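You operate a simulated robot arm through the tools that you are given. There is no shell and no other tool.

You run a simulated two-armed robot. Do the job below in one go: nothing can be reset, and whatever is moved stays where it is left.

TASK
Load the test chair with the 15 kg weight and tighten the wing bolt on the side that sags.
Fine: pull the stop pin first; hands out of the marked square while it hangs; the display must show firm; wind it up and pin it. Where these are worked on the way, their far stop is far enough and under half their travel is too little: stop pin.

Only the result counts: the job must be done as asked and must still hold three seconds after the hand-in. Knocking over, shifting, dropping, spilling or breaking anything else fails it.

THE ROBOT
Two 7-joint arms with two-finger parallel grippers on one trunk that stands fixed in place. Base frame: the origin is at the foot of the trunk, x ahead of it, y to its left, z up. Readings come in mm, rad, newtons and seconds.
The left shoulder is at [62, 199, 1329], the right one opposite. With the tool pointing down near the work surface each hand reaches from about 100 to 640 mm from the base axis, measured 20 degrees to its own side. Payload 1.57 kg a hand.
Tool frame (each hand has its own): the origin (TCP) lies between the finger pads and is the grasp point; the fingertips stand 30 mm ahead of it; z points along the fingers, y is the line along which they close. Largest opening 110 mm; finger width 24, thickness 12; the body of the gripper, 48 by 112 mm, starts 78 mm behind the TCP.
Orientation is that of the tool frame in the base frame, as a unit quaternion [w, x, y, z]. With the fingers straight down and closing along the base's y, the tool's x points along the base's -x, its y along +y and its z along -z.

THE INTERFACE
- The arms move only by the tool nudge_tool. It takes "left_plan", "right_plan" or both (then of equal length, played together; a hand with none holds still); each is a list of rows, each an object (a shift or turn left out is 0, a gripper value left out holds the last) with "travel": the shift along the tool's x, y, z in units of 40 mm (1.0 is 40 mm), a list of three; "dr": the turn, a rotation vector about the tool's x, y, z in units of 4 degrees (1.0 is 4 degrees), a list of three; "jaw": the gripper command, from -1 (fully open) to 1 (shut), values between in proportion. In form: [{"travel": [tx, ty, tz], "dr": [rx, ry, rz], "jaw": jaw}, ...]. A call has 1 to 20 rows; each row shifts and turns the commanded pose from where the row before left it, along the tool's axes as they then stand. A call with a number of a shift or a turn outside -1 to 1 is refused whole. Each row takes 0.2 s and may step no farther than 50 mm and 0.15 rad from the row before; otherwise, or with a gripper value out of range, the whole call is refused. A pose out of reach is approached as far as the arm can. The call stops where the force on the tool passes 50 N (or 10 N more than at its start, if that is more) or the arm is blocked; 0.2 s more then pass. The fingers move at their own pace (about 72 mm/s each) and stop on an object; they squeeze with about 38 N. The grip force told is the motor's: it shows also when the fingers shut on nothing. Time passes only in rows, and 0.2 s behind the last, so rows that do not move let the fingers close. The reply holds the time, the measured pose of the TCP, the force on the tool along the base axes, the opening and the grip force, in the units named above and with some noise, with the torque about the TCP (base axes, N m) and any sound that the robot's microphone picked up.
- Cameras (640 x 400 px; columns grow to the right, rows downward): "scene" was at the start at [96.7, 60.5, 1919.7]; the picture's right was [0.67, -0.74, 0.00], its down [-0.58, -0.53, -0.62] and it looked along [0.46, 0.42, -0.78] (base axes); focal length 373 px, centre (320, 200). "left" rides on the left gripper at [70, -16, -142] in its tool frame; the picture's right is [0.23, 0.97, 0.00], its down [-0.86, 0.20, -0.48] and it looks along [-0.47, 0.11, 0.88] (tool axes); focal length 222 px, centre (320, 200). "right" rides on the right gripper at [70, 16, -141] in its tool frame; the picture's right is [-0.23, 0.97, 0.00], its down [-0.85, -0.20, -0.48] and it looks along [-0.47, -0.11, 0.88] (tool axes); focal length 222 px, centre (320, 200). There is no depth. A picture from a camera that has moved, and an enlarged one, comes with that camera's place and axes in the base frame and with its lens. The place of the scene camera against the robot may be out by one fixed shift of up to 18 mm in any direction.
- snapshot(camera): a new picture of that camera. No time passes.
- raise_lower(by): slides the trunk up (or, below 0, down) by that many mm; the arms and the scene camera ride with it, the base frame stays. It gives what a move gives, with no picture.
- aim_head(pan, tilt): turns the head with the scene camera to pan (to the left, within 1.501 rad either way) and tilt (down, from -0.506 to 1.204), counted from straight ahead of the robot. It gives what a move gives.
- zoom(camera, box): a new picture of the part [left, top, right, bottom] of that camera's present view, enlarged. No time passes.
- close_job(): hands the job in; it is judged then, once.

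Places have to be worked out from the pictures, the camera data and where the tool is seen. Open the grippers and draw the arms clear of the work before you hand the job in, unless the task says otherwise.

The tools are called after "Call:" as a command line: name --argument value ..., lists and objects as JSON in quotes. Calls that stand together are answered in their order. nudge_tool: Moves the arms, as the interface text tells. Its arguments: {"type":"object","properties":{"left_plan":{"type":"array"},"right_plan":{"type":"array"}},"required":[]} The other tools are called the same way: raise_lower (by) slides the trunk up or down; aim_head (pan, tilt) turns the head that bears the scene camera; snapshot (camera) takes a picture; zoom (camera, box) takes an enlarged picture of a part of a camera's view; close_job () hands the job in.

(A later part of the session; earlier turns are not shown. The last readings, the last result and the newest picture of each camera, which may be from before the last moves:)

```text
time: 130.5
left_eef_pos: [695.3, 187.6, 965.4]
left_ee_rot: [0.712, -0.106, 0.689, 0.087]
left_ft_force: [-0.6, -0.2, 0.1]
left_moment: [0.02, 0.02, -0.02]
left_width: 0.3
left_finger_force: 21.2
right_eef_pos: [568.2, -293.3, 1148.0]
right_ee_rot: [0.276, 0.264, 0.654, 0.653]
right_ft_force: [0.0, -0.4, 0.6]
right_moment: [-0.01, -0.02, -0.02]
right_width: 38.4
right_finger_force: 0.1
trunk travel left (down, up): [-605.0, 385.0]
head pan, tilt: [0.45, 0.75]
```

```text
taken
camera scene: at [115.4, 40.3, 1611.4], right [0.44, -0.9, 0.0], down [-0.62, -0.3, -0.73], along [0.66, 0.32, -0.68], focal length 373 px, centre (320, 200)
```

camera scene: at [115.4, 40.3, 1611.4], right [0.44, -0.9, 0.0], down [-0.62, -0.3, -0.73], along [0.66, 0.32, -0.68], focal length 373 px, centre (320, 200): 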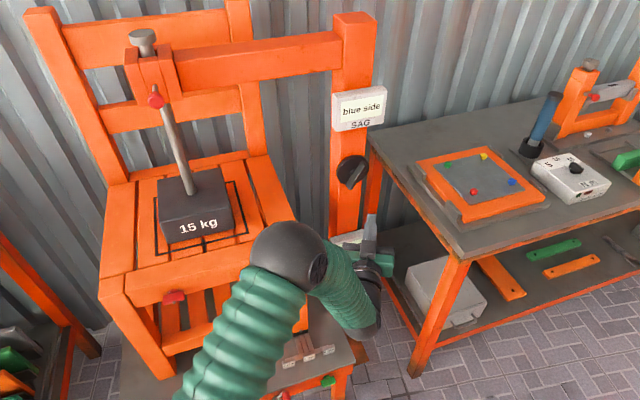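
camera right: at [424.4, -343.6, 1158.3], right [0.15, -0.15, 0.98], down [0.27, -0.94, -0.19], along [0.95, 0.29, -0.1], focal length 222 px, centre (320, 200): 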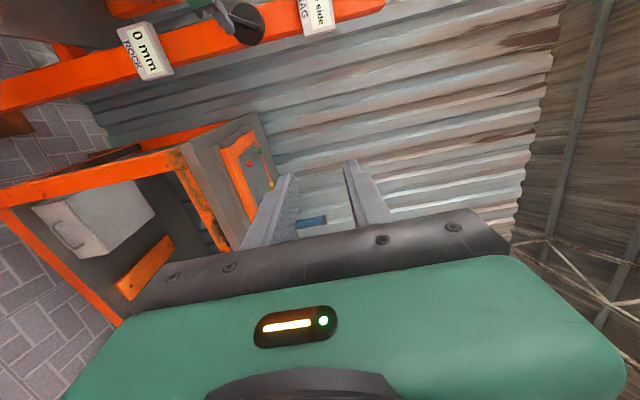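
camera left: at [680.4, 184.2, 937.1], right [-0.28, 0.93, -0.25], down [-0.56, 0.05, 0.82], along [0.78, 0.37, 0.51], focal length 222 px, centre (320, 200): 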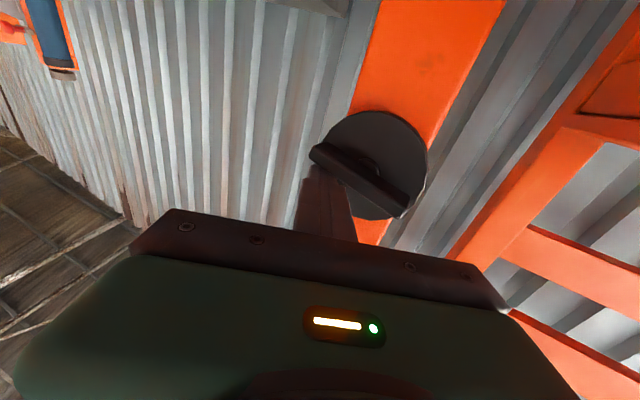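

The hand is free and the display reads "blue side", so it is the blue wing bolt. I bring the left hand back a little more and lower the trunk by 100 mm to suit the bolt's height (about z = 876).

Call:
nudge_tool --left_plan '[{"travel": [0, -0.5, -0.86], "jaw": 0}, {"travel": [0, -0.5, -0.86], "jaw": 0}]'

Call:
raise_lower --by -100

Call:
nudge_tool --left_plan '[{"travel": [0, 0.833, -0.36], "dr": [-0.97, 0, 0]}, {"travel": [0, 0.856, -0.3], "dr": [-0.97, 0, 0]}, {"travel": [0, 0.876, -0.24], "dr": [-0.97, 0, 0]}, {"travel": [0, 0.89, -0.18], "dr": [-0.97, 0, 0]}, {"travel": [0, 0.9, -0.117], "dr": [-0.97, 0, 0]}]'

Call:
snapshot --camera "scene"

Call:
snapshot --camera "left"

```text
time: 131.1
left_eef_pos: [638.7, 127.2, 963.3]
left_ee_rot: [0.712, -0.106, 0.689, 0.087]
left_ft_force: [-0.2, -0.2, -0.6]
left_moment: [0.01, 0.04, 0.0]
left_width: 55.0
left_finger_force: 0.1
right_eef_pos: [567.9, -296.6, 1146.1]
right_ee_rot: [0.276, 0.264, 0.654, 0.653]
right_ft_force: [-0.4, 0.1, 0.9]
right_moment: [0.02, -0.03, 0.01]
right_width: 38.3
right_finger_force: 0.0
trunk travel left (down, up): [-605.0, 385.0]
head pan, tilt: [0.45, 0.75]
```

```text
time: 132.4
left_eef_pos: [639.1, 128.9, 863.1]
left_ee_rot: [0.711, -0.107, 0.69, 0.087]
left_ft_force: [0.0, 0.4, 0.3]
left_moment: [0.0, 0.03, 0.0]
left_width: 55.2
left_finger_force: 0.1
right_eef_pos: [567.4, -294.0, 1047.4]
right_ee_rot: [0.276, 0.265, 0.654, 0.652]
right_ft_force: [-0.4, -0.2, 0.5]
right_moment: [-0.03, 0.02, -0.03]
right_width: 38.4
right_finger_force: 0.1
trunk travel left (down, up): [-505.0, 485.0]
head pan, tilt: [0.45, 0.75]
```

```text
time: 133.6
left_eef_pos: [526.1, 271.7, 854.9]
left_ee_rot: [0.682, -0.226, 0.665, 0.203]
left_ft_force: [0.2, -0.3, -0.3]
left_moment: [0.02, -0.02, 0.01]
left_width: 55.2
left_finger_force: 0.1
right_eef_pos: [569.3, -293.0, 1048.2]
right_ee_rot: [0.277, 0.263, 0.655, 0.652]
right_ft_force: [-1.0, 0.1, 0.3]
right_moment: [-0.02, 0.0, 0.03]
right_width: 38.9
right_finger_force: 0.0
trunk travel left (down, up): [-505.0, 485.0]
head pan, tilt: [0.45, 0.75]
```

```text
taken
camera scene: at [115.6, 43.4, 1511.3], right [0.44, -0.9, 0.0], down [-0.62, -0.3, -0.73], along [0.66, 0.32, -0.68], focal length 373 px, centre (320, 200)
```

scene: 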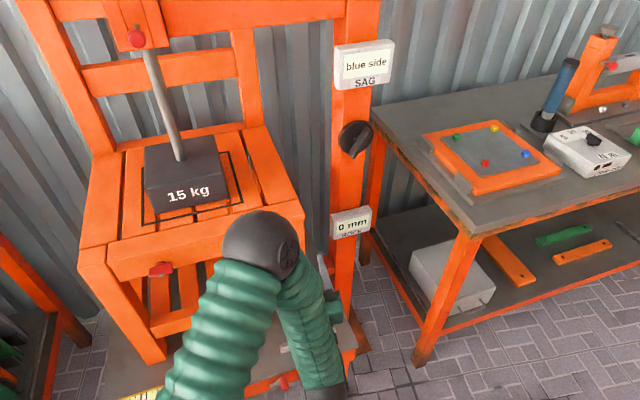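

```text
taken
camera left: at [421.3, 174.6, 783.4], right [-0.55, 0.79, -0.27], down [-0.54, -0.09, 0.84], along [0.64, 0.61, 0.47], focal length 222 px, centre (320, 200)
```

left: 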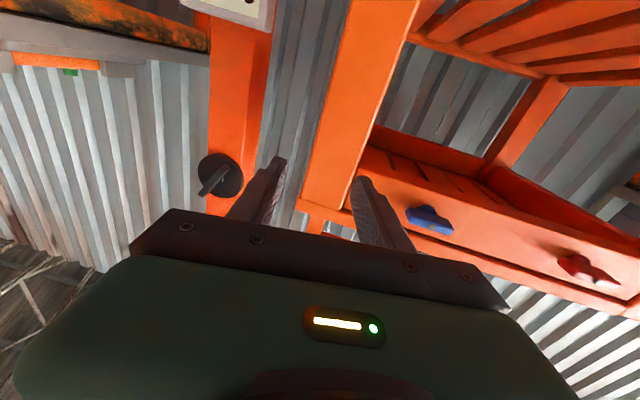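

The hand passes in front of the chair as planned and the blue bolt is in view. I continue left to line up in front of it at heading 45°.

Call:
nudge_tool --left_plan '[{"travel": [-0.1, 0.9, -0.05], "dr": [-0.8, 0, 0]}, {"travel": [-0.1, 0.92, 0.03], "dr": [-0.8, 0, 0]}, {"travel": [-0.1, 0.92, 0.1], "dr": [-0.8, 0, 0]}]'

Call:
snapshot --camera "left"

Call:
snapshot --camera "scene"

```text
time: 134.4
left_eef_pos: [464.0, 359.5, 864.1]
left_ee_rot: [0.66, -0.282, 0.647, 0.257]
left_ft_force: [-0.1, 0.0, 0.2]
left_moment: [-0.01, 0.0, -0.02]
left_width: 54.9
left_finger_force: 0.2
left hand out of reach, approached as far as the arm can: row 3
right_eef_pos: [568.7, -293.2, 1046.7]
right_ee_rot: [0.277, 0.263, 0.655, 0.652]
right_ft_force: [-0.8, 0.9, 0.0]
right_moment: [0.01, 0.0, 0.05]
right_width: 38.5
right_finger_force: 0.1
trunk travel left (down, up): [-505.0, 485.0]
head pan, tilt: [0.45, 0.75]
```

```text
taken
camera left: at [375.9, 246.2, 794.8], right [-0.68, 0.68, -0.27], down [-0.51, -0.17, 0.85], along [0.53, 0.71, 0.46], focal length 222 px, centre (320, 200)
```

left: 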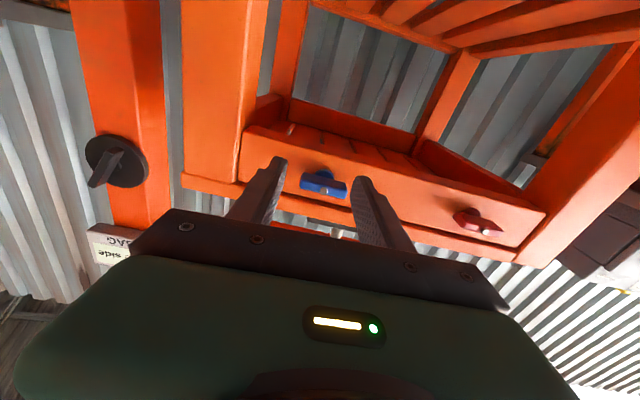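

```text
taken
camera scene: at [115.1, 43.7, 1511.3], right [0.44, -0.9, 0.0], down [-0.62, -0.3, -0.73], along [0.66, 0.32, -0.68], focal length 373 px, centre (320, 200)
```

scene: 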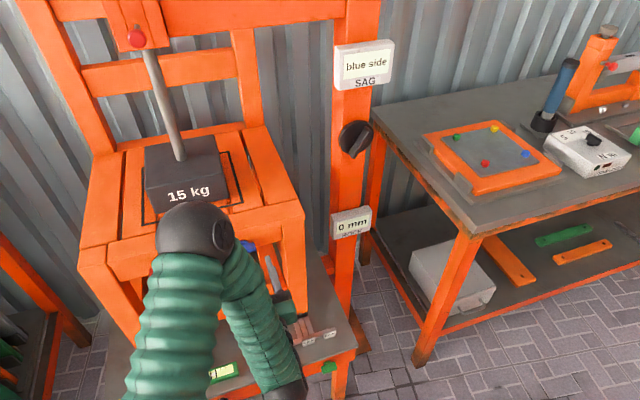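

The hand now faces the blue bolt at heading 45°, F = 582, R = 74. I enlarge the bolt to see its wing and its angle.

Call:
zoom --camera "left" --box '[270, 130, 390, 230]'

Call:
zoom --camera "scene" --box '[220, 220, 300, 280]'

```text
4.00 times, centred on (330, 180) of left
camera zoom: at [375.9, 246.2, 794.8], right [-0.68, 0.68, -0.27], down [-0.51, -0.17, 0.85], along [0.53, 0.71, 0.46], focal length 888 px, centre (280, 280)
```

zoom: 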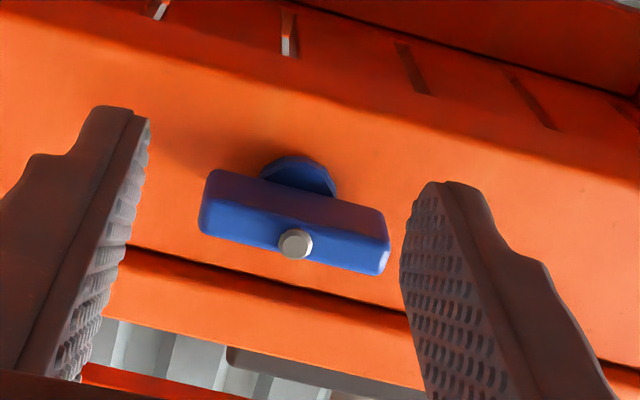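

```text
6.67 times, centred on (260, 250) of scene
camera zoom: at [115.1, 43.7, 1511.3], right [0.44, -0.9, 0.0], down [-0.62, -0.3, -0.73], along [0.66, 0.32, -0.68], focal length 2485 px, centre (720, -133)
```

zoom: 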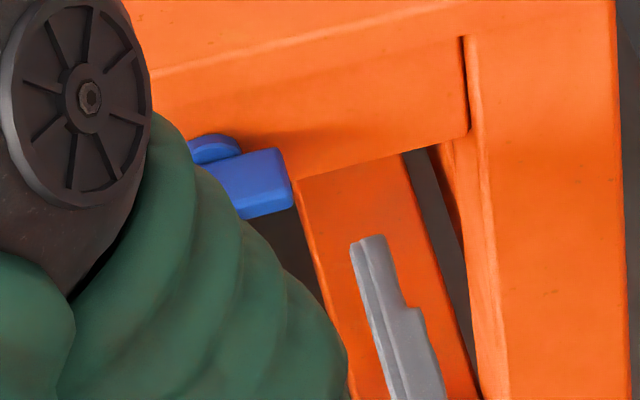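

The wing is a horizontal block with a silver bolt end; it sits about 15–20 mm higher than my finger axis and 4 mm to the left. I open the fingers to about 75 mm, rise 16 mm, shift and go forward 15 mm, then look again.

Call:
nudge_tool --left_plan '[{"travel": [-0.4, 0.1, 0], "jaw": -0.36}, {"travel": [0, 0, 0.38], "jaw": -0.36}, {"jaw": -0.36}]'

Call:
zoom --camera "left" --box '[260, 120, 400, 230]'

```text
time: 135.2
left_eef_pos: [471.4, 373.8, 880.2]
left_ee_rot: [0.662, -0.281, 0.646, 0.256]
left_ft_force: [-0.2, -0.4, 0.3]
left_moment: [-0.01, 0.03, -0.02]
left_width: 74.7
left_finger_force: 0.1
right_eef_pos: [569.5, -294.4, 1045.8]
right_ee_rot: [0.276, 0.264, 0.654, 0.653]
right_ft_force: [-0.8, 0.4, -0.6]
right_moment: [-0.02, 0.01, 0.0]
right_width: 38.5
right_finger_force: 0.0
trunk travel left (down, up): [-505.0, 485.0]
head pan, tilt: [0.45, 0.75]
```

```text
3.64 times, centred on (330, 175) of left
camera zoom: at [384.5, 259.9, 810.7], right [-0.68, 0.69, -0.27], down [-0.51, -0.17, 0.84], along [0.53, 0.71, 0.47], focal length 808 px, centre (284, 291)
```

zoom: 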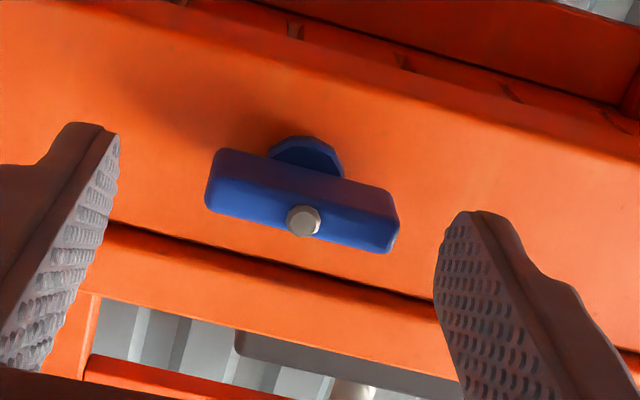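

From the wing's apparent size it is about 27 mm ahead of the grasp point and 5 mm left, level with the fingers. I shift 5 mm left, level the roll, go in 12 mm and close on the wing's two ends.

Call:
nudge_tool --left_plan '[{"travel": [0, 0.135, 0.1], "dr": [0, 0, 0.6], "jaw": -0.36}, {"travel": [0, 0, 0.22], "jaw": -0.36}, {"jaw": 1}, {"jaw": 1}, {"jaw": 1}]'

Call:
zoom --camera "left" --box '[260, 120, 400, 230]'

```text
time: 136.4
left_eef_pos: [477.7, 386.0, 882.2]
left_ee_rot: [0.656, -0.267, 0.653, 0.269]
left_ft_force: [12.3, -4.8, 0.4]
left_moment: [0.01, -0.04, 0.16]
left_width: 45.8
left_finger_force: 44.7
right_eef_pos: [570.8, -295.4, 1044.9]
right_ee_rot: [0.275, 0.265, 0.654, 0.652]
right_ft_force: [0.3, 0.5, 0.5]
right_moment: [0.0, -0.01, 0.02]
right_width: 38.5
right_finger_force: 0.0
trunk travel left (down, up): [-505.0, 485.0]
head pan, tilt: [0.45, 0.75]
```

```text
3.64 times, centred on (330, 175) of left
camera zoom: at [387.9, 274.8, 809.9], right [-0.68, 0.69, -0.23], down [-0.48, -0.2, 0.85], along [0.55, 0.69, 0.47], focal length 808 px, centre (284, 291)
```

zoom: 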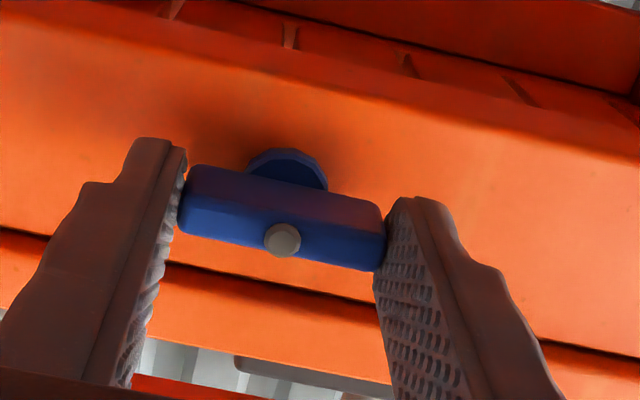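

The wing is held at 45.8 mm. I ease the small side load and turn clockwise 20° first, watching the torque and the display.

Call:
nudge_tool --left_plan '[{"travel": [0, -0.06, 0], "dr": [0, 0, 1], "jaw": 1}, {"dr": [0, 0, 1], "jaw": 1}, {"dr": [0, 0, 1], "jaw": 1}, {"dr": [0, 0, 1], "jaw": 1}, {"dr": [0, 0, 1], "jaw": 1}]'

Call:
zoom --camera "left" --box '[260, 120, 400, 230]'

Call:
zoom --camera "scene" --box '[300, 20, 420, 120]'

```text
time: 137.6
left_eef_pos: [476.6, 386.6, 881.3]
left_ee_rot: [0.598, -0.151, 0.688, 0.382]
left_ft_force: [8.8, 0.6, 1.5]
left_moment: [-0.41, 0.39, 0.53]
left_width: 45.8
left_finger_force: 45.2
right_eef_pos: [569.2, -292.0, 1046.5]
right_ee_rot: [0.276, 0.264, 0.655, 0.652]
right_ft_force: [0.5, 0.0, 1.1]
right_moment: [0.01, 0.03, -0.03]
right_width: 38.5
right_finger_force: 0.1
trunk travel left (down, up): [-505.0, 485.0]
head pan, tilt: [0.45, 0.75]
```

```text
3.64 times, centred on (330, 175) of left
camera zoom: at [370.5, 292.2, 808.7], right [-0.7, 0.7, 0.12], down [-0.27, -0.42, 0.87], along [0.66, 0.57, 0.48], focal length 808 px, centre (284, 291)
```

zoom: 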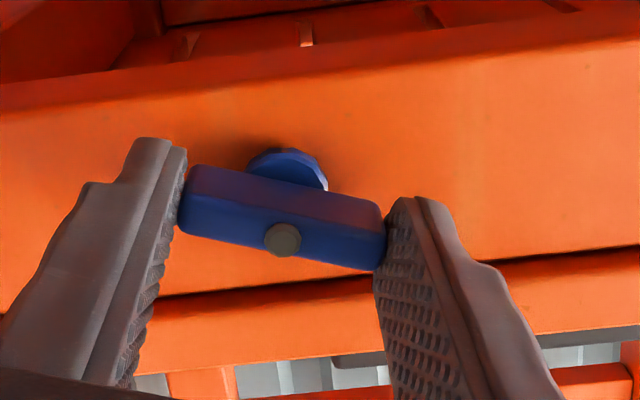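

```text
4.00 times, centred on (360, 70) of scene
camera zoom: at [117.6, 42.0, 1511.2], right [0.44, -0.9, 0.0], down [-0.62, -0.3, -0.73], along [0.66, 0.32, -0.68], focal length 1491 px, centre (160, 720)
```

zoom: 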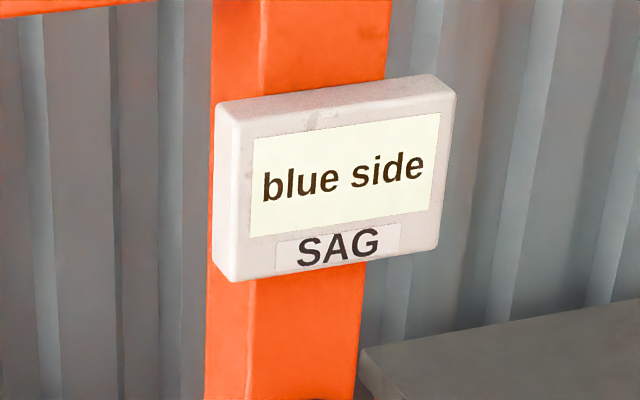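

The wing turns with the hand and the display still says "blue side". I continue clockwise.

Call:
nudge_tool --left_plan '[{"dr": [0, 0, 1], "jaw": 1}, {"dr": [0, 0, 1], "jaw": 1}, {"dr": [0, 0, 1], "jaw": 1}, {"dr": [0, 0, 1], "jaw": 1}, {"dr": [0, 0, 1], "jaw": 1}, {"dr": [0, 0, 1], "jaw": 1}]'

Call:
zoom --camera "left" --box '[260, 120, 400, 230]'

Call:
snapshot --camera "scene"

```text
time: 139.0
left_eef_pos: [478.0, 387.2, 881.2]
left_ee_rot: [0.506, -0.003, 0.705, 0.497]
left_ft_force: [4.2, 2.8, 3.0]
left_moment: [0.08, -0.04, -1.02]
left_width: 45.6
left_finger_force: 45.0
right_eef_pos: [568.7, -292.1, 1047.9]
right_ee_rot: [0.277, 0.264, 0.655, 0.652]
right_ft_force: [-0.1, 0.0, -0.4]
right_moment: [0.0, -0.01, -0.01]
right_width: 38.4
right_finger_force: 0.1
trunk travel left (down, up): [-505.0, 485.0]
head pan, tilt: [0.45, 0.75]
```

```text
3.64 times, centred on (330, 175) of left
camera zoom: at [350.3, 312.4, 818.6], right [-0.61, 0.61, 0.52], down [-0.03, -0.66, 0.75], along [0.8, 0.44, 0.42], focal length 808 px, centre (284, 291)
```

zoom: 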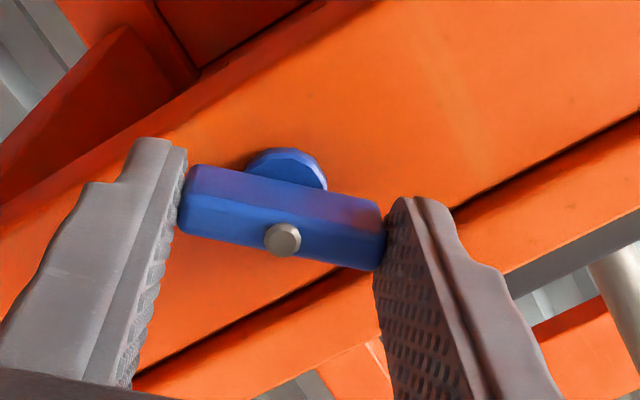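

```text
taken
camera scene: at [116.3, 42.6, 1511.3], right [0.44, -0.9, 0.0], down [-0.62, -0.3, -0.73], along [0.66, 0.32, -0.68], focal length 373 px, centre (320, 200)
```

scene: 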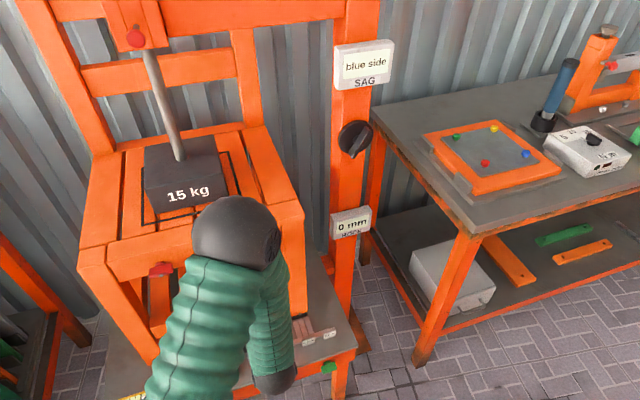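

At 44° the bolt still turns freely and the display is unchanged. I continue.

Call:
nudge_tool --left_plan '[{"dr": [0, 0, 1], "jaw": 1}, {"dr": [0, 0, 1], "jaw": 1}, {"dr": [0, 0, 1], "jaw": 1}, {"dr": [0, 0, 1], "jaw": 1}, {"dr": [0, 0, 1], "jaw": 1}, {"dr": [0, 0, 1], "jaw": 1}]'

Call:
zoom --camera "left" --box '[260, 120, 400, 230]'

Call:
snapshot --camera "scene"

```text
time: 140.4
left_eef_pos: [477.6, 385.3, 882.2]
left_ee_rot: [0.393, 0.142, 0.689, 0.592]
left_ft_force: [10.5, 11.2, 15.2]
left_moment: [0.14, -0.16, -1.17]
left_width: 45.7
left_finger_force: 44.9
right_eef_pos: [568.2, -293.7, 1047.0]
right_ee_rot: [0.276, 0.264, 0.655, 0.652]
right_ft_force: [-0.3, 0.8, 0.2]
right_moment: [0.04, 0.0, 0.0]
right_width: 38.3
right_finger_force: 0.1
trunk travel left (down, up): [-505.0, 485.0]
head pan, tilt: [0.45, 0.75]
```

```text
3.64 times, centred on (330, 175) of left
camera zoom: at [334.9, 327.8, 838.7], right [-0.41, 0.4, 0.82], down [0.16, -0.85, 0.5], along [0.9, 0.34, 0.28], focal length 808 px, centre (284, 291)
```

zoom: 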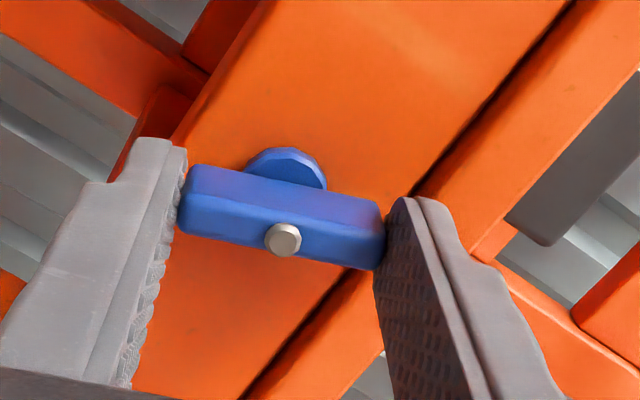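

```text
taken
camera scene: at [115.8, 43.0, 1511.4], right [0.44, -0.9, 0.0], down [-0.62, -0.3, -0.73], along [0.66, 0.32, -0.68], focal length 373 px, centre (320, 200)
```

scene: 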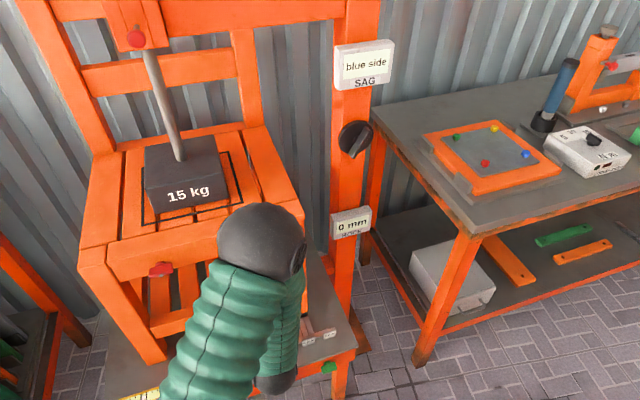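

The turn is at 68° with modest forces and the display still shows "blue side". I go on in the same way.

Call:
nudge_tool --left_plan '[{"travel": [0, 0, 0.03], "dr": [0, 0, 1], "jaw": 1}, {"travel": [0, 0, 0.03], "dr": [0, 0, 1], "jaw": 1}, {"travel": [0, 0, 0.03], "dr": [0, 0, 1], "jaw": 1}, {"dr": [0, 0, 1], "jaw": 1}, {"dr": [0, 0, 1], "jaw": 1}, {"dr": [0, 0, 1], "jaw": 1}]'

Call:
zoom --camera "left" --box '[260, 120, 400, 230]'

Call:
snapshot --camera "scene"

```text
time: 141.8
left_eef_pos: [476.8, 386.2, 882.3]
left_ee_rot: [0.259, 0.284, 0.646, 0.66]
left_ft_force: [-16.7, -11.6, -1.7]
left_moment: [-0.54, 0.59, -0.27]
left_width: 45.5
left_finger_force: 44.7
right_eef_pos: [567.3, -294.5, 1048.1]
right_ee_rot: [0.276, 0.265, 0.654, 0.652]
right_ft_force: [-0.4, 0.0, -0.4]
right_moment: [-0.02, -0.01, -0.01]
right_width: 38.6
right_finger_force: 0.1
trunk travel left (down, up): [-505.0, 485.0]
head pan, tilt: [0.45, 0.75]
```

```text
3.64 times, centred on (330, 175) of left
camera zoom: at [326.4, 335.9, 867.2], right [-0.14, 0.13, 0.98], down [0.27, -0.95, 0.16], along [0.95, 0.28, 0.1], focal length 808 px, centre (284, 291)
```

zoom: 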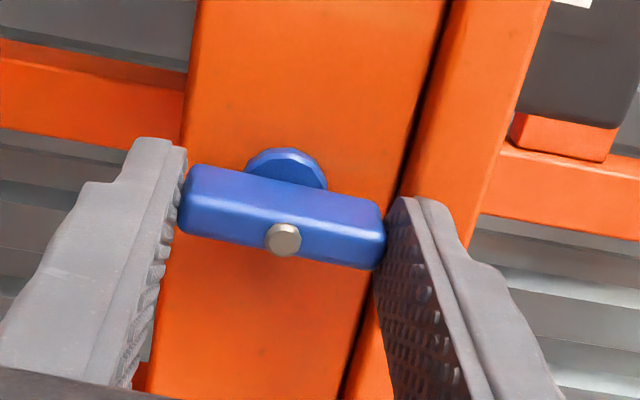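

```text
taken
camera scene: at [111.8, 37.8, 1511.6], right [0.44, -0.9, 0.0], down [-0.61, -0.29, -0.73], along [0.66, 0.32, -0.68], focal length 373 px, centre (320, 200)
```

scene: 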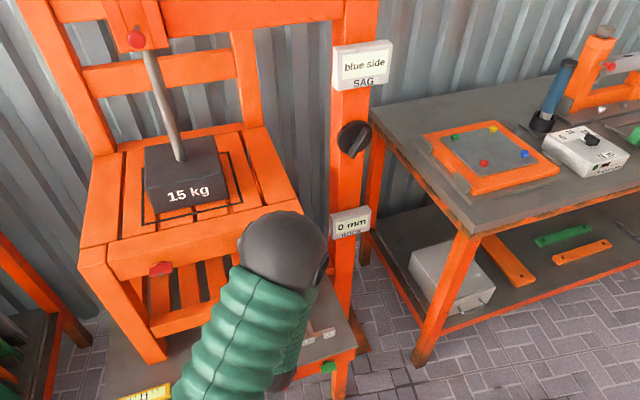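

Now at 92°; my forward easing only pressed on the wing, so I take that off and keep turning.

Call:
nudge_tool --left_plan '[{"travel": [0, 0, -0.05], "dr": [0, 0, 1], "jaw": 1}, {"dr": [0, 0, 1], "jaw": 1}, {"dr": [0, 0, 1], "jaw": 1}, {"dr": [0, 0, 1], "jaw": 1}, {"dr": [0, 0, 1], "jaw": 1}, {"dr": [0, 0, 1], "jaw": 1}]'

Call:
zoom --camera "left" --box '[260, 120, 400, 230]'

Call:
snapshot --camera "scene"

```text
time: 143.2
left_eef_pos: [476.9, 386.7, 883.4]
left_ee_rot: [0.117, 0.412, 0.572, 0.7]
left_ft_force: [-15.4, -6.6, -6.8]
left_moment: [-0.86, 0.84, -0.48]
left_width: 45.9
left_finger_force: 45.1
right_eef_pos: [568.5, -294.3, 1047.4]
right_ee_rot: [0.277, 0.264, 0.654, 0.653]
right_ft_force: [0.3, 0.7, 0.2]
right_moment: [0.02, 0.0, 0.0]
right_width: 38.4
right_finger_force: 0.0
trunk travel left (down, up): [-505.0, 485.0]
head pan, tilt: [0.45, 0.75]
```

```text
3.64 times, centred on (330, 175) of left
camera zoom: at [326.8, 335.3, 896.8], right [0.15, -0.17, 0.97], down [0.26, -0.94, -0.2], along [0.95, 0.29, -0.1], focal length 808 px, centre (284, 291)
```

zoom: 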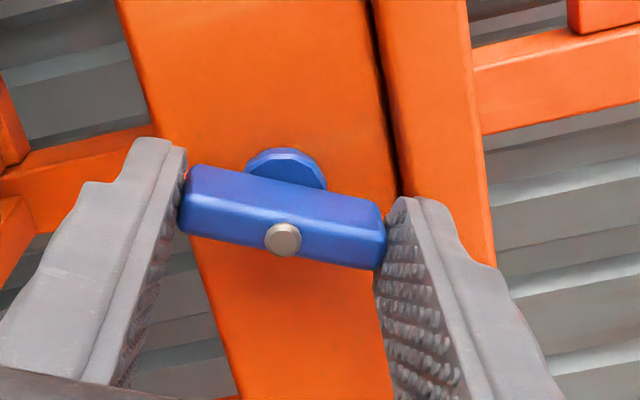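

```text
taken
camera scene: at [113.6, 40.2, 1511.4], right [0.44, -0.9, 0.0], down [-0.61, -0.3, -0.73], along [0.66, 0.32, -0.68], focal length 373 px, centre (320, 200)
```

scene: 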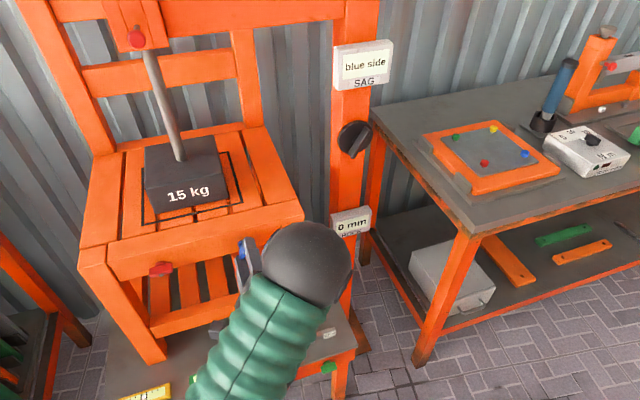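

At 116° the display still says "blue side". I keep turning while the wrist allows.

Call:
nudge_tool --left_plan '[{"travel": [0, 0, -0.03], "dr": [0, 0, 1], "jaw": 1}, {"dr": [0, 0, 1], "jaw": 1}, {"dr": [0, 0, 1], "jaw": 1}, {"dr": [0, 0, 1], "jaw": 1}, {"dr": [0, 0, 1], "jaw": 1}, {"dr": [0, 0, 1], "jaw": 1}]'

Call:
zoom --camera "left" --box '[260, 120, 400, 230]'

Call:
snapshot --camera "scene"

```text
time: 144.6
left_eef_pos: [476.4, 386.0, 881.8]
left_ee_rot: [-0.031, 0.519, 0.475, 0.71]
left_ft_force: [1.1, 2.1, 5.0]
left_moment: [-0.68, 0.65, -0.29]
left_width: 45.8
left_finger_force: 44.9
right_eef_pos: [568.7, -293.1, 1046.8]
right_ee_rot: [0.276, 0.264, 0.655, 0.652]
right_ft_force: [-0.2, 0.4, 0.4]
right_moment: [-0.04, -0.02, 0.0]
right_width: 38.6
right_finger_force: 0.0
trunk travel left (down, up): [-505.0, 485.0]
head pan, tilt: [0.45, 0.75]
```

```text
3.64 times, centred on (330, 175) of left
camera zoom: at [335.5, 326.2, 923.7], right [0.42, -0.43, 0.8], down [0.16, -0.83, -0.53], along [0.89, 0.35, -0.28], focal length 808 px, centre (284, 291)
```

zoom: 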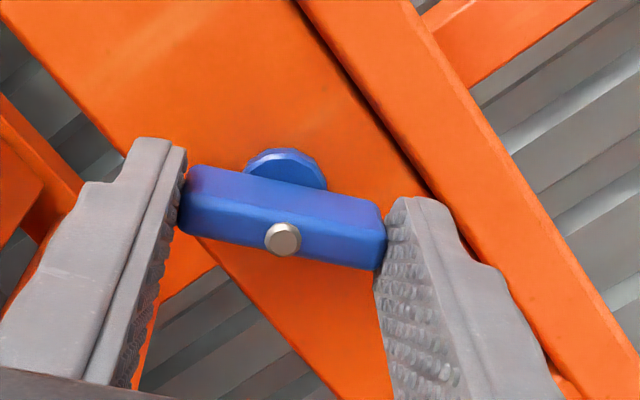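

```text
taken
camera scene: at [115.4, 41.7, 1511.5], right [0.44, -0.9, 0.0], down [-0.62, -0.3, -0.73], along [0.66, 0.32, -0.68], focal length 373 px, centre (320, 200)
```

scene: 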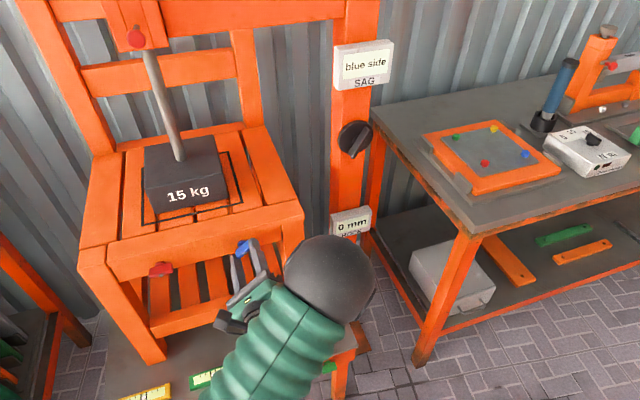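

At 140° I re-grip: the open fingers (75 mm) clear the wing, so I can roll back 180° in place and take the wing by its other ends.

Call:
nudge_tool --left_plan '[{"jaw": -0.36}, {"jaw": -0.36}, {"dr": [0, 0, -1], "jaw": -0.36}, {"dr": [0, 0, -1]}, {"dr": [0, 0, -1]}, {"dr": [0, 0, -1]}, {"dr": [0, 0, -1]}, {"dr": [0, 0, -1]}, {"dr": [0, 0, -1]}, {"dr": [0, 0, -1]}, {"dr": [0, 0, -1]}, {"dr": [0, 0, -1]}, {"dr": [0, 0, -1]}, {"dr": [0, 0, -1]}, {"dr": [0, 0, -1]}, {"dr": [0, 0, -1]}, {"dr": [0, 0, -1]}, {"dr": [0, 0, -1]}, {"dr": [0, 0, -1]}, {"dr": [0, 0, -1]}]'

Call:
nudge_tool --left_plan '[{"dr": [0, 0, -1]}, {"dr": [0, 0, -1]}, {"dr": [0, 0, -1]}, {"dr": [0, 0, -1]}, {"dr": [0, 0, -1]}, {"dr": [0, 0, -1]}, {"dr": [0, 0, -1]}, {"dr": [0, 0, -1]}, {"dr": [0, 0, -1]}, {"dr": [0, 0, -1]}, {"dr": [0, 0, -1]}, {"dr": [0, 0, -1]}, {"dr": [0, 0, -1]}, {"dr": [0, 0, -1]}, {"dr": [0, 0, -1]}, {"dr": [0, 0, -1]}, {"dr": [0, 0, -1]}]'

Call:
zoom --camera "left" --box '[260, 120, 400, 230]'

Call:
snapshot --camera "scene"

```text
time: 148.8
left_eef_pos: [478.1, 385.3, 881.8]
left_ee_rot: [0.393, 0.142, 0.69, 0.591]
left_ft_force: [-0.2, 0.5, 0.3]
left_moment: [-0.01, 0.0, -0.01]
left_width: 74.7
left_finger_force: 0.0
right_eef_pos: [568.6, -292.4, 1047.0]
right_ee_rot: [0.276, 0.264, 0.655, 0.652]
right_ft_force: [0.1, 0.4, 0.8]
right_moment: [-0.01, -0.01, 0.01]
right_width: 38.7
right_finger_force: 0.0
trunk travel left (down, up): [-505.0, 485.0]
head pan, tilt: [0.45, 0.75]
```

```text
time: 152.4
left_eef_pos: [477.5, 386.5, 881.2]
left_ee_rot: [0.657, -0.268, 0.652, 0.269]
left_ft_force: [0.0, -0.4, 0.5]
left_moment: [-0.03, 0.02, 0.01]
left_width: 74.9
left_finger_force: 0.0
right_eef_pos: [568.7, -293.3, 1047.2]
right_ee_rot: [0.276, 0.264, 0.655, 0.652]
right_ft_force: [-0.4, 0.3, 0.0]
right_moment: [0.0, 0.01, -0.01]
right_width: 38.4
right_finger_force: 0.0
trunk travel left (down, up): [-505.0, 485.0]
head pan, tilt: [0.45, 0.75]
```

```text
3.64 times, centred on (330, 175) of left
camera zoom: at [387.9, 275.4, 809.8], right [-0.68, 0.69, -0.23], down [-0.48, -0.2, 0.85], along [0.55, 0.69, 0.47], focal length 808 px, centre (284, 291)
```

zoom: 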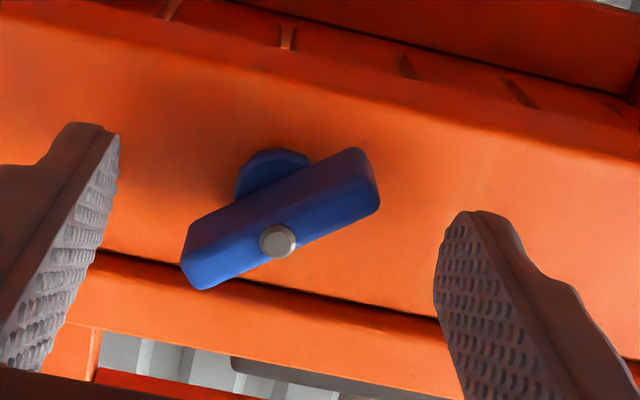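

```text
taken
camera scene: at [115.6, 42.8, 1511.3], right [0.44, -0.9, 0.0], down [-0.62, -0.3, -0.73], along [0.66, 0.32, -0.68], focal length 373 px, centre (320, 200)
```

scene: 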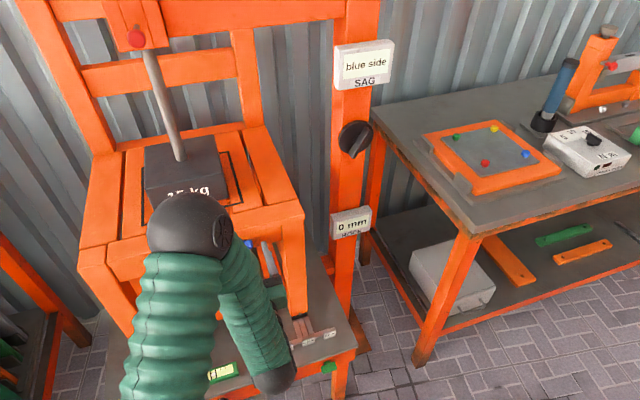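

The wing stayed at its new angle, about 40° off the fingers. I roll the last 40° and close on it again.

Call:
nudge_tool --left_plan '[{"dr": [0, 0, -1]}, {"dr": [0, 0, -1]}, {"dr": [0, 0, -1]}, {"dr": [0, 0, -1]}, {"dr": [0, 0, -1]}, {"dr": [0, 0, -1]}, {"dr": [0, 0, -1]}, {"dr": [0, 0, -1]}, {"dr": [0, 0, -1]}, {"dr": [0, 0, -1]}]'

Call:
zoom --camera "left" --box '[260, 120, 400, 230]'

```text
time: 154.5
left_eef_pos: [495.4, 380.2, 911.7]
left_ee_rot: [0.696, -0.47, 0.539, 0.064]
left_ft_force: [-17.8, 23.0, -18.1]
left_moment: [0.06, 0.72, -0.11]
left_width: 105.1
left_finger_force: 16.8
left hand out of reach, approached as far as the arm can: row 6, 7, 8, 9, 10
right_eef_pos: [567.9, -288.5, 1049.5]
right_ee_rot: [0.278, 0.262, 0.656, 0.651]
right_ft_force: [0.3, -0.9, 0.0]
right_moment: [0.0, -0.02, 0.03]
right_width: 38.6
right_finger_force: 0.0
trunk travel left (down, up): [-505.0, 485.0]
head pan, tilt: [0.45, 0.75]
stopped in row 10 (left hand): the force on the tool passed its limit at 59 N (the readings are from after the stop); the commanded pose is now the measured one
```

```text
3.64 times, centred on (330, 175) of left
camera zoom: at [434.7, 238.6, 866.6], right [-0.49, 0.44, -0.75], down [-0.8, 0.12, 0.59], along [0.35, 0.89, 0.29], focal length 808 px, centre (284, 291)
```

zoom: 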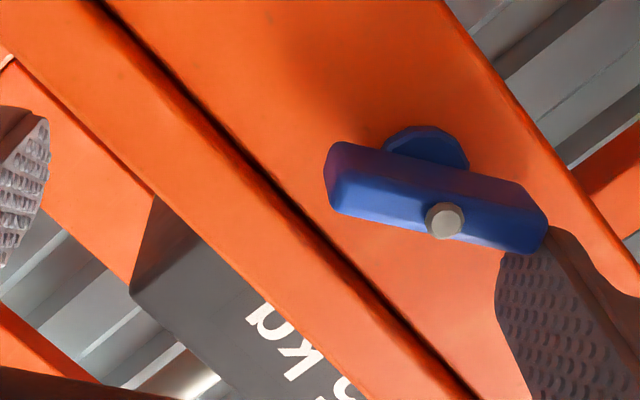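

The wrist runs out at about −20° of roll, and the hand drifted and leaned on the wing. I roll back and recentre the hand on the bolt.

Call:
nudge_tool --left_plan '[{"travel": [0.06, 0.16, -0.1], "dr": [0, 0, 0.5]}, {"travel": [0.06, 0.16, -0.05], "dr": [0, 0, 1]}, {"travel": [0.08, 0.16, -0.04], "dr": [0, 0, 1]}, {"travel": [0.1, 0.14, 0], "dr": [0, 0, 1]}, {"travel": [0.1, 0.12, 0], "dr": [0, 0, 1]}, {"dr": [0, 0, 1]}, {"dr": [0, 0, 1]}, {"dr": [0, 0, 1]}, {"dr": [0, 0, 1]}]'

Call:
zoom --camera "left" --box '[260, 120, 400, 230]'

Call:
snapshot --camera "scene"

```text
time: 156.5
left_eef_pos: [479.1, 378.3, 885.5]
left_ee_rot: [0.652, -0.288, 0.651, 0.263]
left_ft_force: [0.6, -0.9, -0.5]
left_moment: [0.0, 0.03, 0.01]
left_width: 75.1
left_finger_force: 0.0
right_eef_pos: [568.1, -294.2, 1047.7]
right_ee_rot: [0.277, 0.263, 0.654, 0.653]
right_ft_force: [-0.4, 0.0, -0.1]
right_moment: [0.02, -0.01, -0.01]
right_width: 38.7
right_finger_force: 0.0
trunk travel left (down, up): [-505.0, 485.0]
head pan, tilt: [0.45, 0.75]
```

```text
3.64 times, centred on (330, 175) of left
camera zoom: at [392.2, 262.2, 818.2], right [-0.69, 0.67, -0.26], down [-0.49, -0.18, 0.85], along [0.53, 0.72, 0.45], focal length 808 px, centre (284, 291)
```

zoom: 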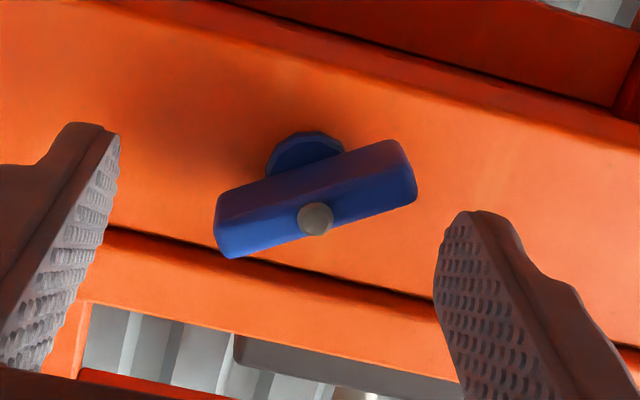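

```text
taken
camera scene: at [115.6, 42.0, 1511.3], right [0.44, -0.9, 0.0], down [-0.62, -0.3, -0.73], along [0.66, 0.32, -0.68], focal length 373 px, centre (320, 200)
```

scene: 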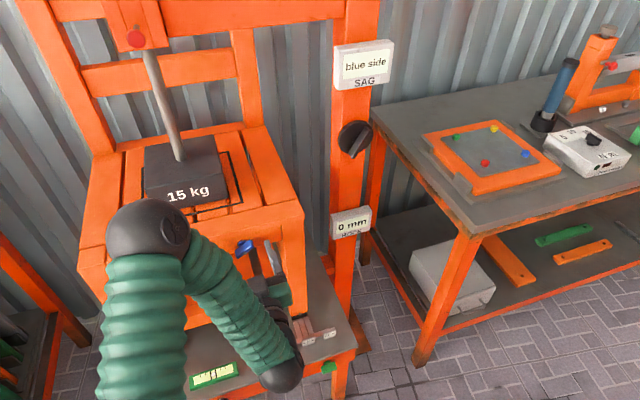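

I am back in front of the bolt and the wing is at about −31° (149° turned so far). I recentre and roll to about +59°, so the fingers can take the wing across its flats for the next stroke.

Call:
nudge_tool --left_plan '[{"travel": [0.1, 0.17, 0.0]}, {"travel": [0, 0, 0.1]}, {"dr": [0, 0, 1]}, {"dr": [0, 0, 1]}, {"dr": [0, 0, 1]}, {"dr": [0, 0, 1]}, {"dr": [0, 0, 1]}, {"dr": [0, 0, 1]}, {"dr": [0, 0, 1]}, {"dr": [0, 0, 1]}, {"dr": [0, 0, 1]}, {"dr": [0, 0, 1]}, {"dr": [0, 0, 1]}, {"dr": [0, 0, 1]}, {"dr": [0, 0, 1]}, {"dr": [0, 0, 1]}, {"dr": [0, 0, 1]}]'

Call:
zoom --camera "left" --box '[260, 120, 400, 230]'

```text
time: 160.1
left_eef_pos: [476.9, 385.4, 882.6]
left_ee_rot: [0.434, 0.076, 0.707, 0.554]
left_ft_force: [1.1, 0.2, 0.0]
left_moment: [-0.02, -0.01, -0.02]
left_width: 74.7
left_finger_force: 0.0
right_eef_pos: [568.2, -294.1, 1046.3]
right_ee_rot: [0.276, 0.265, 0.654, 0.653]
right_ft_force: [-1.0, 0.1, 0.3]
right_moment: [-0.02, 0.02, -0.02]
right_width: 38.4
right_finger_force: 0.1
trunk travel left (down, up): [-505.0, 485.0]
head pan, tilt: [0.45, 0.75]
```

```text
3.64 times, centred on (330, 175) of left
camera zoom: at [341.2, 317.9, 832.4], right [-0.5, 0.5, 0.71], down [0.12, -0.77, 0.63], along [0.86, 0.4, 0.33], focal length 808 px, centre (284, 291)
```

zoom: 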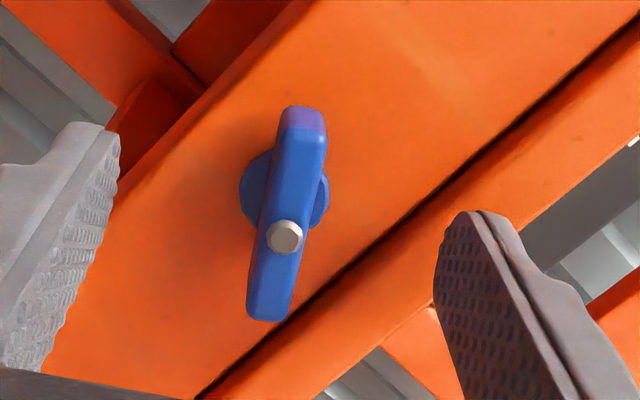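

The wing now stands across the fingers. I close on its flats and turn on clockwise.

Call:
nudge_tool --left_plan '[{"jaw": 1}, {"jaw": 1}, {"jaw": 1}, {"jaw": 1}]'

Call:
zoom --camera "left" --box '[260, 120, 400, 230]'

```text
time: 161.1
left_eef_pos: [477.4, 384.4, 881.1]
left_ee_rot: [0.434, 0.076, 0.708, 0.553]
left_ft_force: [1.4, 1.0, 1.5]
left_moment: [0.14, -0.16, -0.02]
left_width: 9.6
left_finger_force: 28.2
right_eef_pos: [567.4, -293.5, 1045.6]
right_ee_rot: [0.276, 0.264, 0.654, 0.653]
right_ft_force: [0.3, 0.4, -0.3]
right_moment: [0.01, -0.01, -0.01]
right_width: 38.6
right_finger_force: 0.0
trunk travel left (down, up): [-505.0, 485.0]
head pan, tilt: [0.45, 0.75]
```

```text
3.64 times, centred on (330, 175) of left
camera zoom: at [341.3, 317.9, 832.5], right [-0.5, 0.5, 0.7], down [0.12, -0.77, 0.63], along [0.86, 0.4, 0.33], focal length 808 px, centre (284, 291)
```

zoom: 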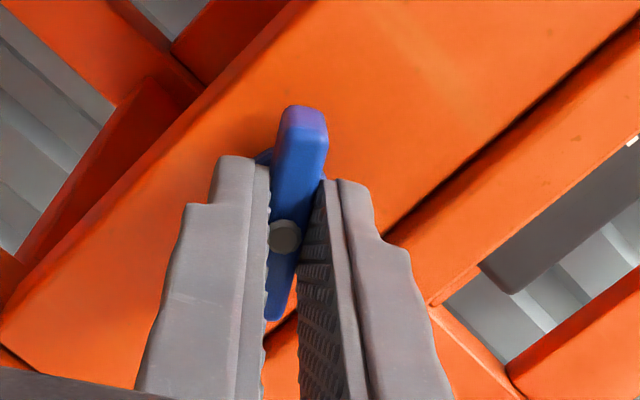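

The wing is held across its flats (9.6 mm). I turn clockwise in steps.

Call:
nudge_tool --left_plan '[{"dr": [0, 0, 1], "jaw": 1}, {"dr": [0, 0, 1], "jaw": 1}, {"dr": [0, 0, 1], "jaw": 1}, {"dr": [0, 0, 1], "jaw": 1}, {"dr": [0, 0, 1], "jaw": 1}, {"dr": [0, 0, 1], "jaw": 1}, {"dr": [0, 0, 1], "jaw": 1}, {"dr": [0, 0, 1], "jaw": 1}]'

Call:
zoom --camera "left" --box '[260, 120, 400, 230]'

Call:
snapshot --camera "scene"

```text
time: 162.9
left_eef_pos: [477.4, 385.8, 882.3]
left_ee_rot: [0.264, 0.268, 0.659, 0.652]
left_ft_force: [5.9, 3.9, 8.1]
left_moment: [0.43, -0.43, 0.5]
left_width: 9.8
left_finger_force: 28.4
right_eef_pos: [569.1, -293.9, 1048.4]
right_ee_rot: [0.276, 0.264, 0.654, 0.653]
right_ft_force: [0.5, 0.3, -0.4]
right_moment: [-0.01, -0.04, 0.01]
right_width: 38.6
right_finger_force: 0.0
trunk travel left (down, up): [-505.0, 485.0]
head pan, tilt: [0.45, 0.75]
```

```text
3.64 times, centred on (330, 175) of left
camera zoom: at [327.6, 331.7, 867.2], right [-0.15, 0.16, 0.97], down [0.28, -0.94, 0.2], along [0.95, 0.31, 0.1], focal length 808 px, centre (284, 291)
```

zoom: 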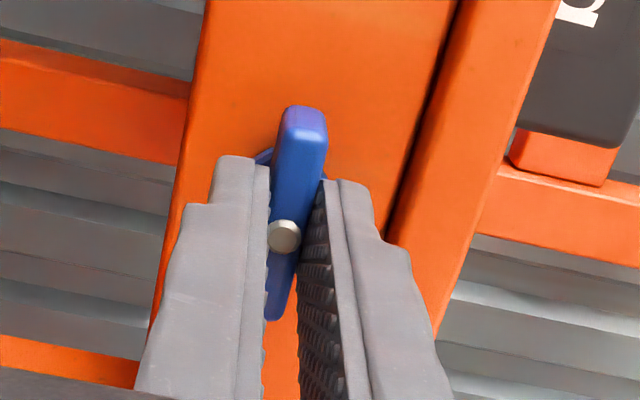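

```text
taken
camera scene: at [115.6, 41.6, 1511.4], right [0.44, -0.9, 0.0], down [-0.62, -0.3, -0.73], along [0.66, 0.32, -0.68], focal length 373 px, centre (320, 200)
```

scene: 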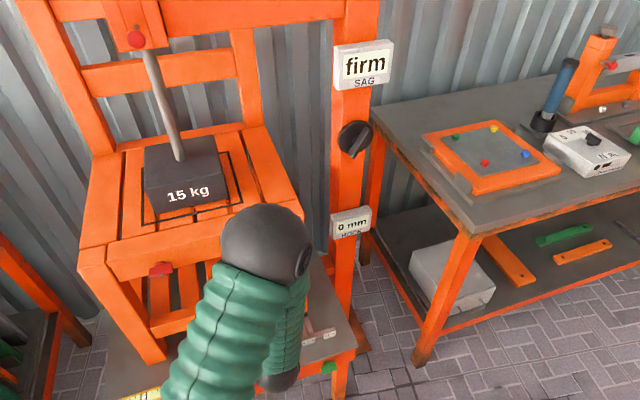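

The display now shows "firm". I stop turning, open the fingers and check that it stays so.

Call:
nudge_tool --left_plan '[{"jaw": -0.3}, {"jaw": -0.3}, {"jaw": -0.3}, {"travel": [0, 0, -0.5], "jaw": -0.3}]'

Call:
snapshot --camera "scene"

Call:
snapshot --camera "left"

```text
time: 163.9
left_eef_pos: [462.5, 369.9, 882.4]
left_ee_rot: [0.264, 0.268, 0.659, 0.651]
left_ft_force: [-0.5, -0.3, -0.1]
left_moment: [-0.02, 0.0, 0.0]
left_width: 71.5
left_finger_force: 0.0
right_eef_pos: [567.2, -295.2, 1046.5]
right_ee_rot: [0.276, 0.264, 0.653, 0.654]
right_ft_force: [1.1, -0.6, 0.3]
right_moment: [-0.01, -0.02, 0.0]
right_width: 38.3
right_finger_force: 0.0
trunk travel left (down, up): [-505.0, 485.0]
head pan, tilt: [0.45, 0.75]
```

```text
taken
camera scene: at [115.2, 40.4, 1511.4], right [0.44, -0.9, 0.0], down [-0.62, -0.3, -0.73], along [0.66, 0.32, -0.68], focal length 373 px, centre (320, 200)
```

scene: 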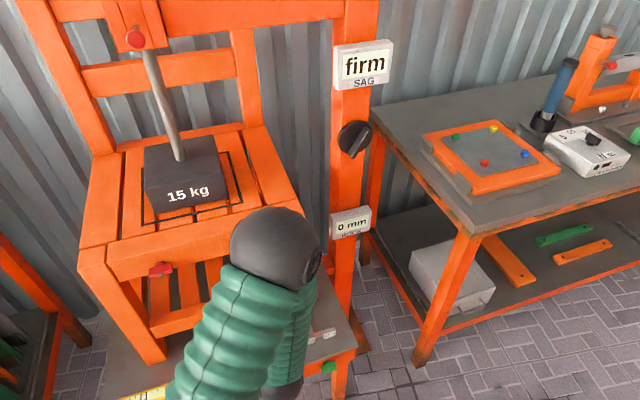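

```text
taken
camera left: at [312.3, 316.7, 867.4], right [-0.15, 0.17, 0.97], down [0.28, -0.94, 0.21], along [0.95, 0.31, 0.1], focal length 222 px, centre (320, 200)
```

left: 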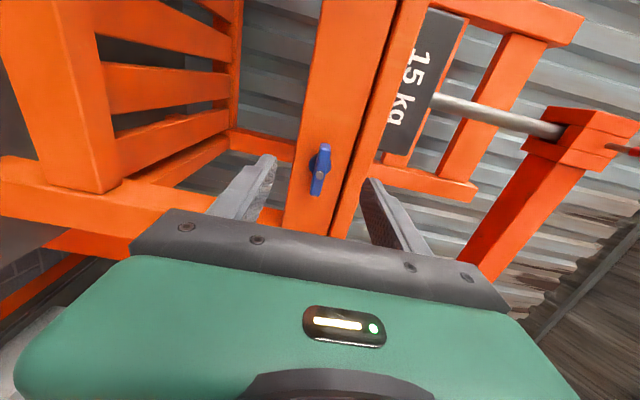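

It stays "firm". Now the weight has to be wound up: I roll the left hand level again here in front of the bolt, then take the same path back to the knob.

Call:
nudge_tool --left_plan '[{"dr": [0, 0, -1], "jaw": 0}, {"dr": [0, 0, -1]}, {"dr": [0, 0, -1]}, {"dr": [0, 0, -1]}, {"dr": [0, 0, -1]}, {"dr": [0, 0, -1]}, {"dr": [0, 0, -1]}, {"dr": [0, 0, -1]}, {"dr": [0, 0, -1]}, {"dr": [0, 0, -1]}, {"dr": [0, 0, -1]}, {"dr": [0, 0, -1]}, {"dr": [0, 0, -1]}, {"dr": [0, 0, -1]}, {"dr": [0, 0, -1]}, {"dr": [0, 0, -1]}, {"dr": [0, 0, -1]}, {"dr": [0, 0, -1]}, {"dr": [0, 0, -1]}, {"dr": [0, 0, -1]}]'

Call:
snapshot --camera "scene"

```text
time: 168.1
left_eef_pos: [464.9, 371.3, 881.3]
left_ee_rot: [0.621, -0.219, 0.677, 0.328]
left_ft_force: [0.1, 0.4, -0.2]
left_moment: [0.01, 0.03, 0.01]
left_width: 55.0
left_finger_force: 0.1
right_eef_pos: [568.0, -293.7, 1047.2]
right_ee_rot: [0.276, 0.263, 0.655, 0.653]
right_ft_force: [0.9, -0.2, 0.0]
right_moment: [-0.03, -0.04, 0.01]
right_width: 38.5
right_finger_force: 0.0
trunk travel left (down, up): [-505.0, 485.0]
head pan, tilt: [0.45, 0.75]
```

```text
taken
camera scene: at [115.7, 42.1, 1511.3], right [0.44, -0.9, 0.0], down [-0.62, -0.3, -0.73], along [0.66, 0.32, -0.68], focal length 373 px, centre (320, 200)
```

scene: 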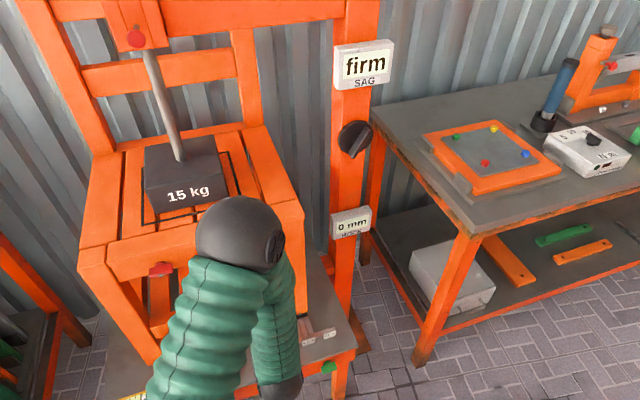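

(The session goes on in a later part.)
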